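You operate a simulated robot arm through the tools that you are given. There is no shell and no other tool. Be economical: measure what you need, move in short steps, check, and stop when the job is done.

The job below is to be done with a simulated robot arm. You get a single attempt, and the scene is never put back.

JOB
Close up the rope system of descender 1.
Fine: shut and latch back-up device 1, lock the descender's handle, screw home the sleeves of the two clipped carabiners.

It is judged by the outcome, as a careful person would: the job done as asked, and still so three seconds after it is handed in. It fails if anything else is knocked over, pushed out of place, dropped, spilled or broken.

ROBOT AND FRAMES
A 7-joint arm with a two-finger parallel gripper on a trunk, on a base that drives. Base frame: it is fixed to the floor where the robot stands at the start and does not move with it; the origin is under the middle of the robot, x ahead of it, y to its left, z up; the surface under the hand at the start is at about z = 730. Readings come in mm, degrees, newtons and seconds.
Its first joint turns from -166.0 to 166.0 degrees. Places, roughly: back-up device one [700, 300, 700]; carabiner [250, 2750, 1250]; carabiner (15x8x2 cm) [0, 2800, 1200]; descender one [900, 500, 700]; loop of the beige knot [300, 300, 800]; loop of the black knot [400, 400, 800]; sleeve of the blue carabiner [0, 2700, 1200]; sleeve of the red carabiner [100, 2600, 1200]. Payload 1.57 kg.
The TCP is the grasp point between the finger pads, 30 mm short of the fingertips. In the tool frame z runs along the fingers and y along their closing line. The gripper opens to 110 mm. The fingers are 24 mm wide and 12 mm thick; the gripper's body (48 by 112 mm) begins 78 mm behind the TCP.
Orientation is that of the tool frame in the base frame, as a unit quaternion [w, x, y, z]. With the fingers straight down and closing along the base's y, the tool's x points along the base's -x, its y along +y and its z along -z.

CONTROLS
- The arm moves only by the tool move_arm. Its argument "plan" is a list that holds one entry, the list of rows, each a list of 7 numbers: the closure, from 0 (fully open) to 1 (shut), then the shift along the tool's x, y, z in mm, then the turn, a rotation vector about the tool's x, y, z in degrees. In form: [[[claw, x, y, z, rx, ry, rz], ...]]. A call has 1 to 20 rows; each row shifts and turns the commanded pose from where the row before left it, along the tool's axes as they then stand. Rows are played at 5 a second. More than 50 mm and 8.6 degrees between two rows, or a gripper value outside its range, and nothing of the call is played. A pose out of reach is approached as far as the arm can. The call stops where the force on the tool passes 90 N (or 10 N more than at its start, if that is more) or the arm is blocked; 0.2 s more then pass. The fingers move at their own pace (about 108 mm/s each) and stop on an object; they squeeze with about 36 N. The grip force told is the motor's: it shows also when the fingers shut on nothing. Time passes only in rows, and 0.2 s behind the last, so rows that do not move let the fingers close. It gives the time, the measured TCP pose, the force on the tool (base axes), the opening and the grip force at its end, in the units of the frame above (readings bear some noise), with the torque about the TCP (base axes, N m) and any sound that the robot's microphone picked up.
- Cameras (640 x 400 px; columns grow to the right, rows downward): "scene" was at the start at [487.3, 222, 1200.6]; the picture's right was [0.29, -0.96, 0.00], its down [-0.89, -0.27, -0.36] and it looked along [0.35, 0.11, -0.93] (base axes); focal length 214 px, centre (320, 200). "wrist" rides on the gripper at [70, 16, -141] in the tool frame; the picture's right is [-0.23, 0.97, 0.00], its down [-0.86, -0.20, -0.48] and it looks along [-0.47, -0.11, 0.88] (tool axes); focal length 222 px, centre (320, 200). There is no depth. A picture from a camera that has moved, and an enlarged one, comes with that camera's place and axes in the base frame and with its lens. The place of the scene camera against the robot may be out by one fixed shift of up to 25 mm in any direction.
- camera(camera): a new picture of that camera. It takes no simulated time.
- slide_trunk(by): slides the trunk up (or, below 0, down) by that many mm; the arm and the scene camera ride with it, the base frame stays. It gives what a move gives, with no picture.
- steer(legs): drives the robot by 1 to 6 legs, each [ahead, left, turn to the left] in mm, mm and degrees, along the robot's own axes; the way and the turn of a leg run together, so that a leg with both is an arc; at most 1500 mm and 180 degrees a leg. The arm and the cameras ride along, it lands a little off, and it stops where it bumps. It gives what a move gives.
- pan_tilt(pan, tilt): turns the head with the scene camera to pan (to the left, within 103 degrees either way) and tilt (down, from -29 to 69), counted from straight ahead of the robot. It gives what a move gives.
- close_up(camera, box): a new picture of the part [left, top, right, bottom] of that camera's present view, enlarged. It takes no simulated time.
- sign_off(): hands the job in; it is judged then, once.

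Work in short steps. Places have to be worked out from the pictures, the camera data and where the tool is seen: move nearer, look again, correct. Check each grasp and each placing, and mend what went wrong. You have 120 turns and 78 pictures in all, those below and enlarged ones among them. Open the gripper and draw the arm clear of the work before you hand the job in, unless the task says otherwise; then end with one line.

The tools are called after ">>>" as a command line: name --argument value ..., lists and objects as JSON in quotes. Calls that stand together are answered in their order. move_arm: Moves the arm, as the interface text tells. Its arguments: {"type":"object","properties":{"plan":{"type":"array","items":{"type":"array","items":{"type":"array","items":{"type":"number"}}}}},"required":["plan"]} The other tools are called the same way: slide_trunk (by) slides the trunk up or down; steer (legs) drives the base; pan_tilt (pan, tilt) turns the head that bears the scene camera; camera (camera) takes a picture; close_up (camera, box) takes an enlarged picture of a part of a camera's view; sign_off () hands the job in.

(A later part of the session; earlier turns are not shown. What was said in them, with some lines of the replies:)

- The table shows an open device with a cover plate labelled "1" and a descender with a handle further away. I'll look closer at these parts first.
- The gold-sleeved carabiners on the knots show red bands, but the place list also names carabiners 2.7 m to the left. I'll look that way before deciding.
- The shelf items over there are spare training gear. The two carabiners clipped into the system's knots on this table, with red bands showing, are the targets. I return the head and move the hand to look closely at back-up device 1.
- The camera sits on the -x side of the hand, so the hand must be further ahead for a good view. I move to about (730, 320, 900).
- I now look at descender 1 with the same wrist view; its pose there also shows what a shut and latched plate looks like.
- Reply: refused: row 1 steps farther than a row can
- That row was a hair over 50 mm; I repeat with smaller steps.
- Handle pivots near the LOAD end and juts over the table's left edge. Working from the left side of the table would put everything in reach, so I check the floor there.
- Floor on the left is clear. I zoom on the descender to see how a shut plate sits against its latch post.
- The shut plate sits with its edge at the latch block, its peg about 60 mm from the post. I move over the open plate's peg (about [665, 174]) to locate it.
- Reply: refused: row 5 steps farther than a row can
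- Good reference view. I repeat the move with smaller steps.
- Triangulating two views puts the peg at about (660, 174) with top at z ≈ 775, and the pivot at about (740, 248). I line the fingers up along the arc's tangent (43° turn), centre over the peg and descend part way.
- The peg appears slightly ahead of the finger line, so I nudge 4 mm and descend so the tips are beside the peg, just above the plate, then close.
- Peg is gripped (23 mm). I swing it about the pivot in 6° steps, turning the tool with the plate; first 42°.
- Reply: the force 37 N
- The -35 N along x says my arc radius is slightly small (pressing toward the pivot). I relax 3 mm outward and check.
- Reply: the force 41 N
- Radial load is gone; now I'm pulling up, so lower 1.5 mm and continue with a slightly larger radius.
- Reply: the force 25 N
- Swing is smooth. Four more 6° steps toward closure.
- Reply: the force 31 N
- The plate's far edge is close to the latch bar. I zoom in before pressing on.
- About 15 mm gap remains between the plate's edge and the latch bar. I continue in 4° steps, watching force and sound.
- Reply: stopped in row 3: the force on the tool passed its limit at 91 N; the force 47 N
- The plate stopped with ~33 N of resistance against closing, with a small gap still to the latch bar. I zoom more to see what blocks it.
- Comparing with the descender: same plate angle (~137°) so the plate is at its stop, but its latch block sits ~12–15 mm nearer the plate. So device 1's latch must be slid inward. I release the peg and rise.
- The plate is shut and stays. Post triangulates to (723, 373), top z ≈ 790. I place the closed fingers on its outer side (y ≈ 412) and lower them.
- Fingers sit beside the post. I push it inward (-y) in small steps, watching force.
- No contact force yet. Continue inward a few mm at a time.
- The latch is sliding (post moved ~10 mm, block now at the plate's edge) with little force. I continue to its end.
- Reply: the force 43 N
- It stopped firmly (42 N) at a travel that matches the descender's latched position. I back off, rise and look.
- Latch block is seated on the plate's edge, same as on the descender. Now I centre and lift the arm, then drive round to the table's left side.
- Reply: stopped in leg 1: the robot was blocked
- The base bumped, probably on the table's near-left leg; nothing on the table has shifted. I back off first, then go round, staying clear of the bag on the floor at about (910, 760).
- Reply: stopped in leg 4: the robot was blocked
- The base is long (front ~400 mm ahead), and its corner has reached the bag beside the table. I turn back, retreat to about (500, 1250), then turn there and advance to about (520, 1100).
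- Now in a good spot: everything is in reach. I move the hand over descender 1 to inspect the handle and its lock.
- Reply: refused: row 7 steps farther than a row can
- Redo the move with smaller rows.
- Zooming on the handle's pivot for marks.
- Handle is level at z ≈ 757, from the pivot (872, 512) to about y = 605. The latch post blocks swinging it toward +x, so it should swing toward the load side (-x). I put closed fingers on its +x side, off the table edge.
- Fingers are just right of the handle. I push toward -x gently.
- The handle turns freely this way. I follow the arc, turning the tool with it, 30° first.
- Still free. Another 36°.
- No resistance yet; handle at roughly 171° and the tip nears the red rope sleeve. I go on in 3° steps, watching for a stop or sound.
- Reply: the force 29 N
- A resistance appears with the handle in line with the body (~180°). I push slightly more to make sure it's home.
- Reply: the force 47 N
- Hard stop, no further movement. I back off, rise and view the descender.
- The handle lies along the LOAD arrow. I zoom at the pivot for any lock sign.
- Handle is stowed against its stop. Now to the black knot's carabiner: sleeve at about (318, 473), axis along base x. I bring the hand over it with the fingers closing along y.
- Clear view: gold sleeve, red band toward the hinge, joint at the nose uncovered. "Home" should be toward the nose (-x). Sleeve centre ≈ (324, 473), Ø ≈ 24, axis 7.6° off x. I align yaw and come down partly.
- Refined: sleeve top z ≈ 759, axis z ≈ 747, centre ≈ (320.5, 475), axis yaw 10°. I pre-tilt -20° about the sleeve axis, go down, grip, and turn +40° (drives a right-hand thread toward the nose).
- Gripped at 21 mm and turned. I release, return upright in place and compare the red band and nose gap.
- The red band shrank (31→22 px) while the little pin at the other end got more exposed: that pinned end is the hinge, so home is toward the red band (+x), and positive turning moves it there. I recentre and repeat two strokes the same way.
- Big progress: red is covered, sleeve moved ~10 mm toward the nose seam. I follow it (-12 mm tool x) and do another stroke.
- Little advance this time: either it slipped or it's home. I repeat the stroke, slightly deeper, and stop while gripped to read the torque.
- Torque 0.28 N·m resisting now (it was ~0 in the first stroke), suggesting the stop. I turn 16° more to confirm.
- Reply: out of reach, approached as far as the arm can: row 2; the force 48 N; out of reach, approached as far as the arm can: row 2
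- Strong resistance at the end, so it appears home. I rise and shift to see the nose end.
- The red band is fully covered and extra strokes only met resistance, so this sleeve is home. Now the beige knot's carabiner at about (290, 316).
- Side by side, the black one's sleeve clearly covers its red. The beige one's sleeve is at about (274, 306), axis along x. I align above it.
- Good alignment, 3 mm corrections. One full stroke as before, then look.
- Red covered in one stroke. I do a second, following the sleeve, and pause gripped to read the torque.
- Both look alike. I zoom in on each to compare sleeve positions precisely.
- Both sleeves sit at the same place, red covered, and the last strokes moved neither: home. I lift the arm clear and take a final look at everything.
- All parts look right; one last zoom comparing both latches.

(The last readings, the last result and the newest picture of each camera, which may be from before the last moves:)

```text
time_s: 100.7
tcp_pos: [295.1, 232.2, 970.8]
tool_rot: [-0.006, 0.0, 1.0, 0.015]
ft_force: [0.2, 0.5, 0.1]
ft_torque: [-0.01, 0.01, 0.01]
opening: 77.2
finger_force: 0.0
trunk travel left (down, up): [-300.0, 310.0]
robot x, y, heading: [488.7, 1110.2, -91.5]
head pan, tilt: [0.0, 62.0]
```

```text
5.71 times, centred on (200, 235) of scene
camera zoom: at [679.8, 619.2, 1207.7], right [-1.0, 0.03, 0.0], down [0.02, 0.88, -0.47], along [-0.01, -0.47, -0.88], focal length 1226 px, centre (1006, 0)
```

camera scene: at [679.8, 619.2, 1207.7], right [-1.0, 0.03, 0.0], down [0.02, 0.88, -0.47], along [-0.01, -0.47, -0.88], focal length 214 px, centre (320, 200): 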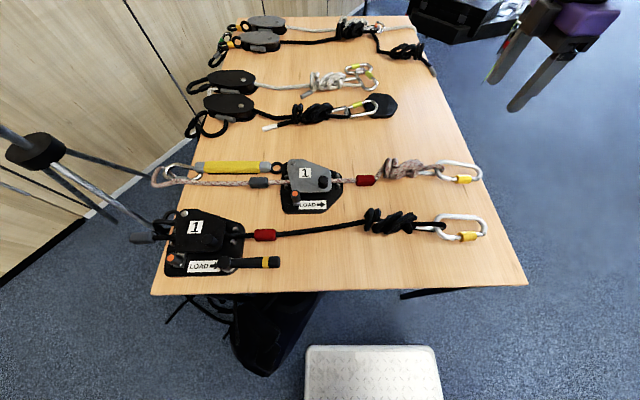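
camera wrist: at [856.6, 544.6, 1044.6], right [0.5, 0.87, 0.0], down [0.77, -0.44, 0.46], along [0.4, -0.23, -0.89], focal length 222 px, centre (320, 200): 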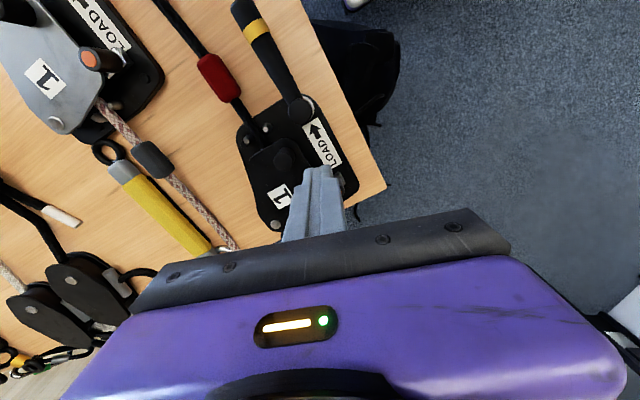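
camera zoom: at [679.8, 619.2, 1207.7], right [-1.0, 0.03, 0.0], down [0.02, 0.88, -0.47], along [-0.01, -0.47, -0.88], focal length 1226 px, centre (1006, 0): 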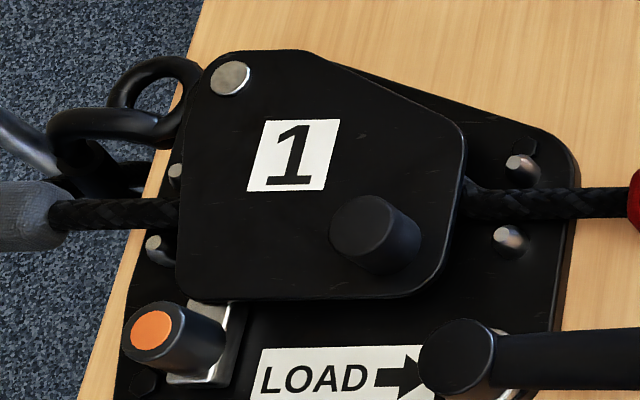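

Plate shut and latch engaged like the descender's, handle stowed, both sleeves home, arm clear. Handing in.

>>> sign_off

```text
The job is handed in.
```

I closed up descender 1's rope system: back-up device 1 is shut and latched, the descender's handle is swung to its stop along the LOAD arrow, which I took as locked since there is no mark, and both clipped carabiners' sleeves are screwed home.
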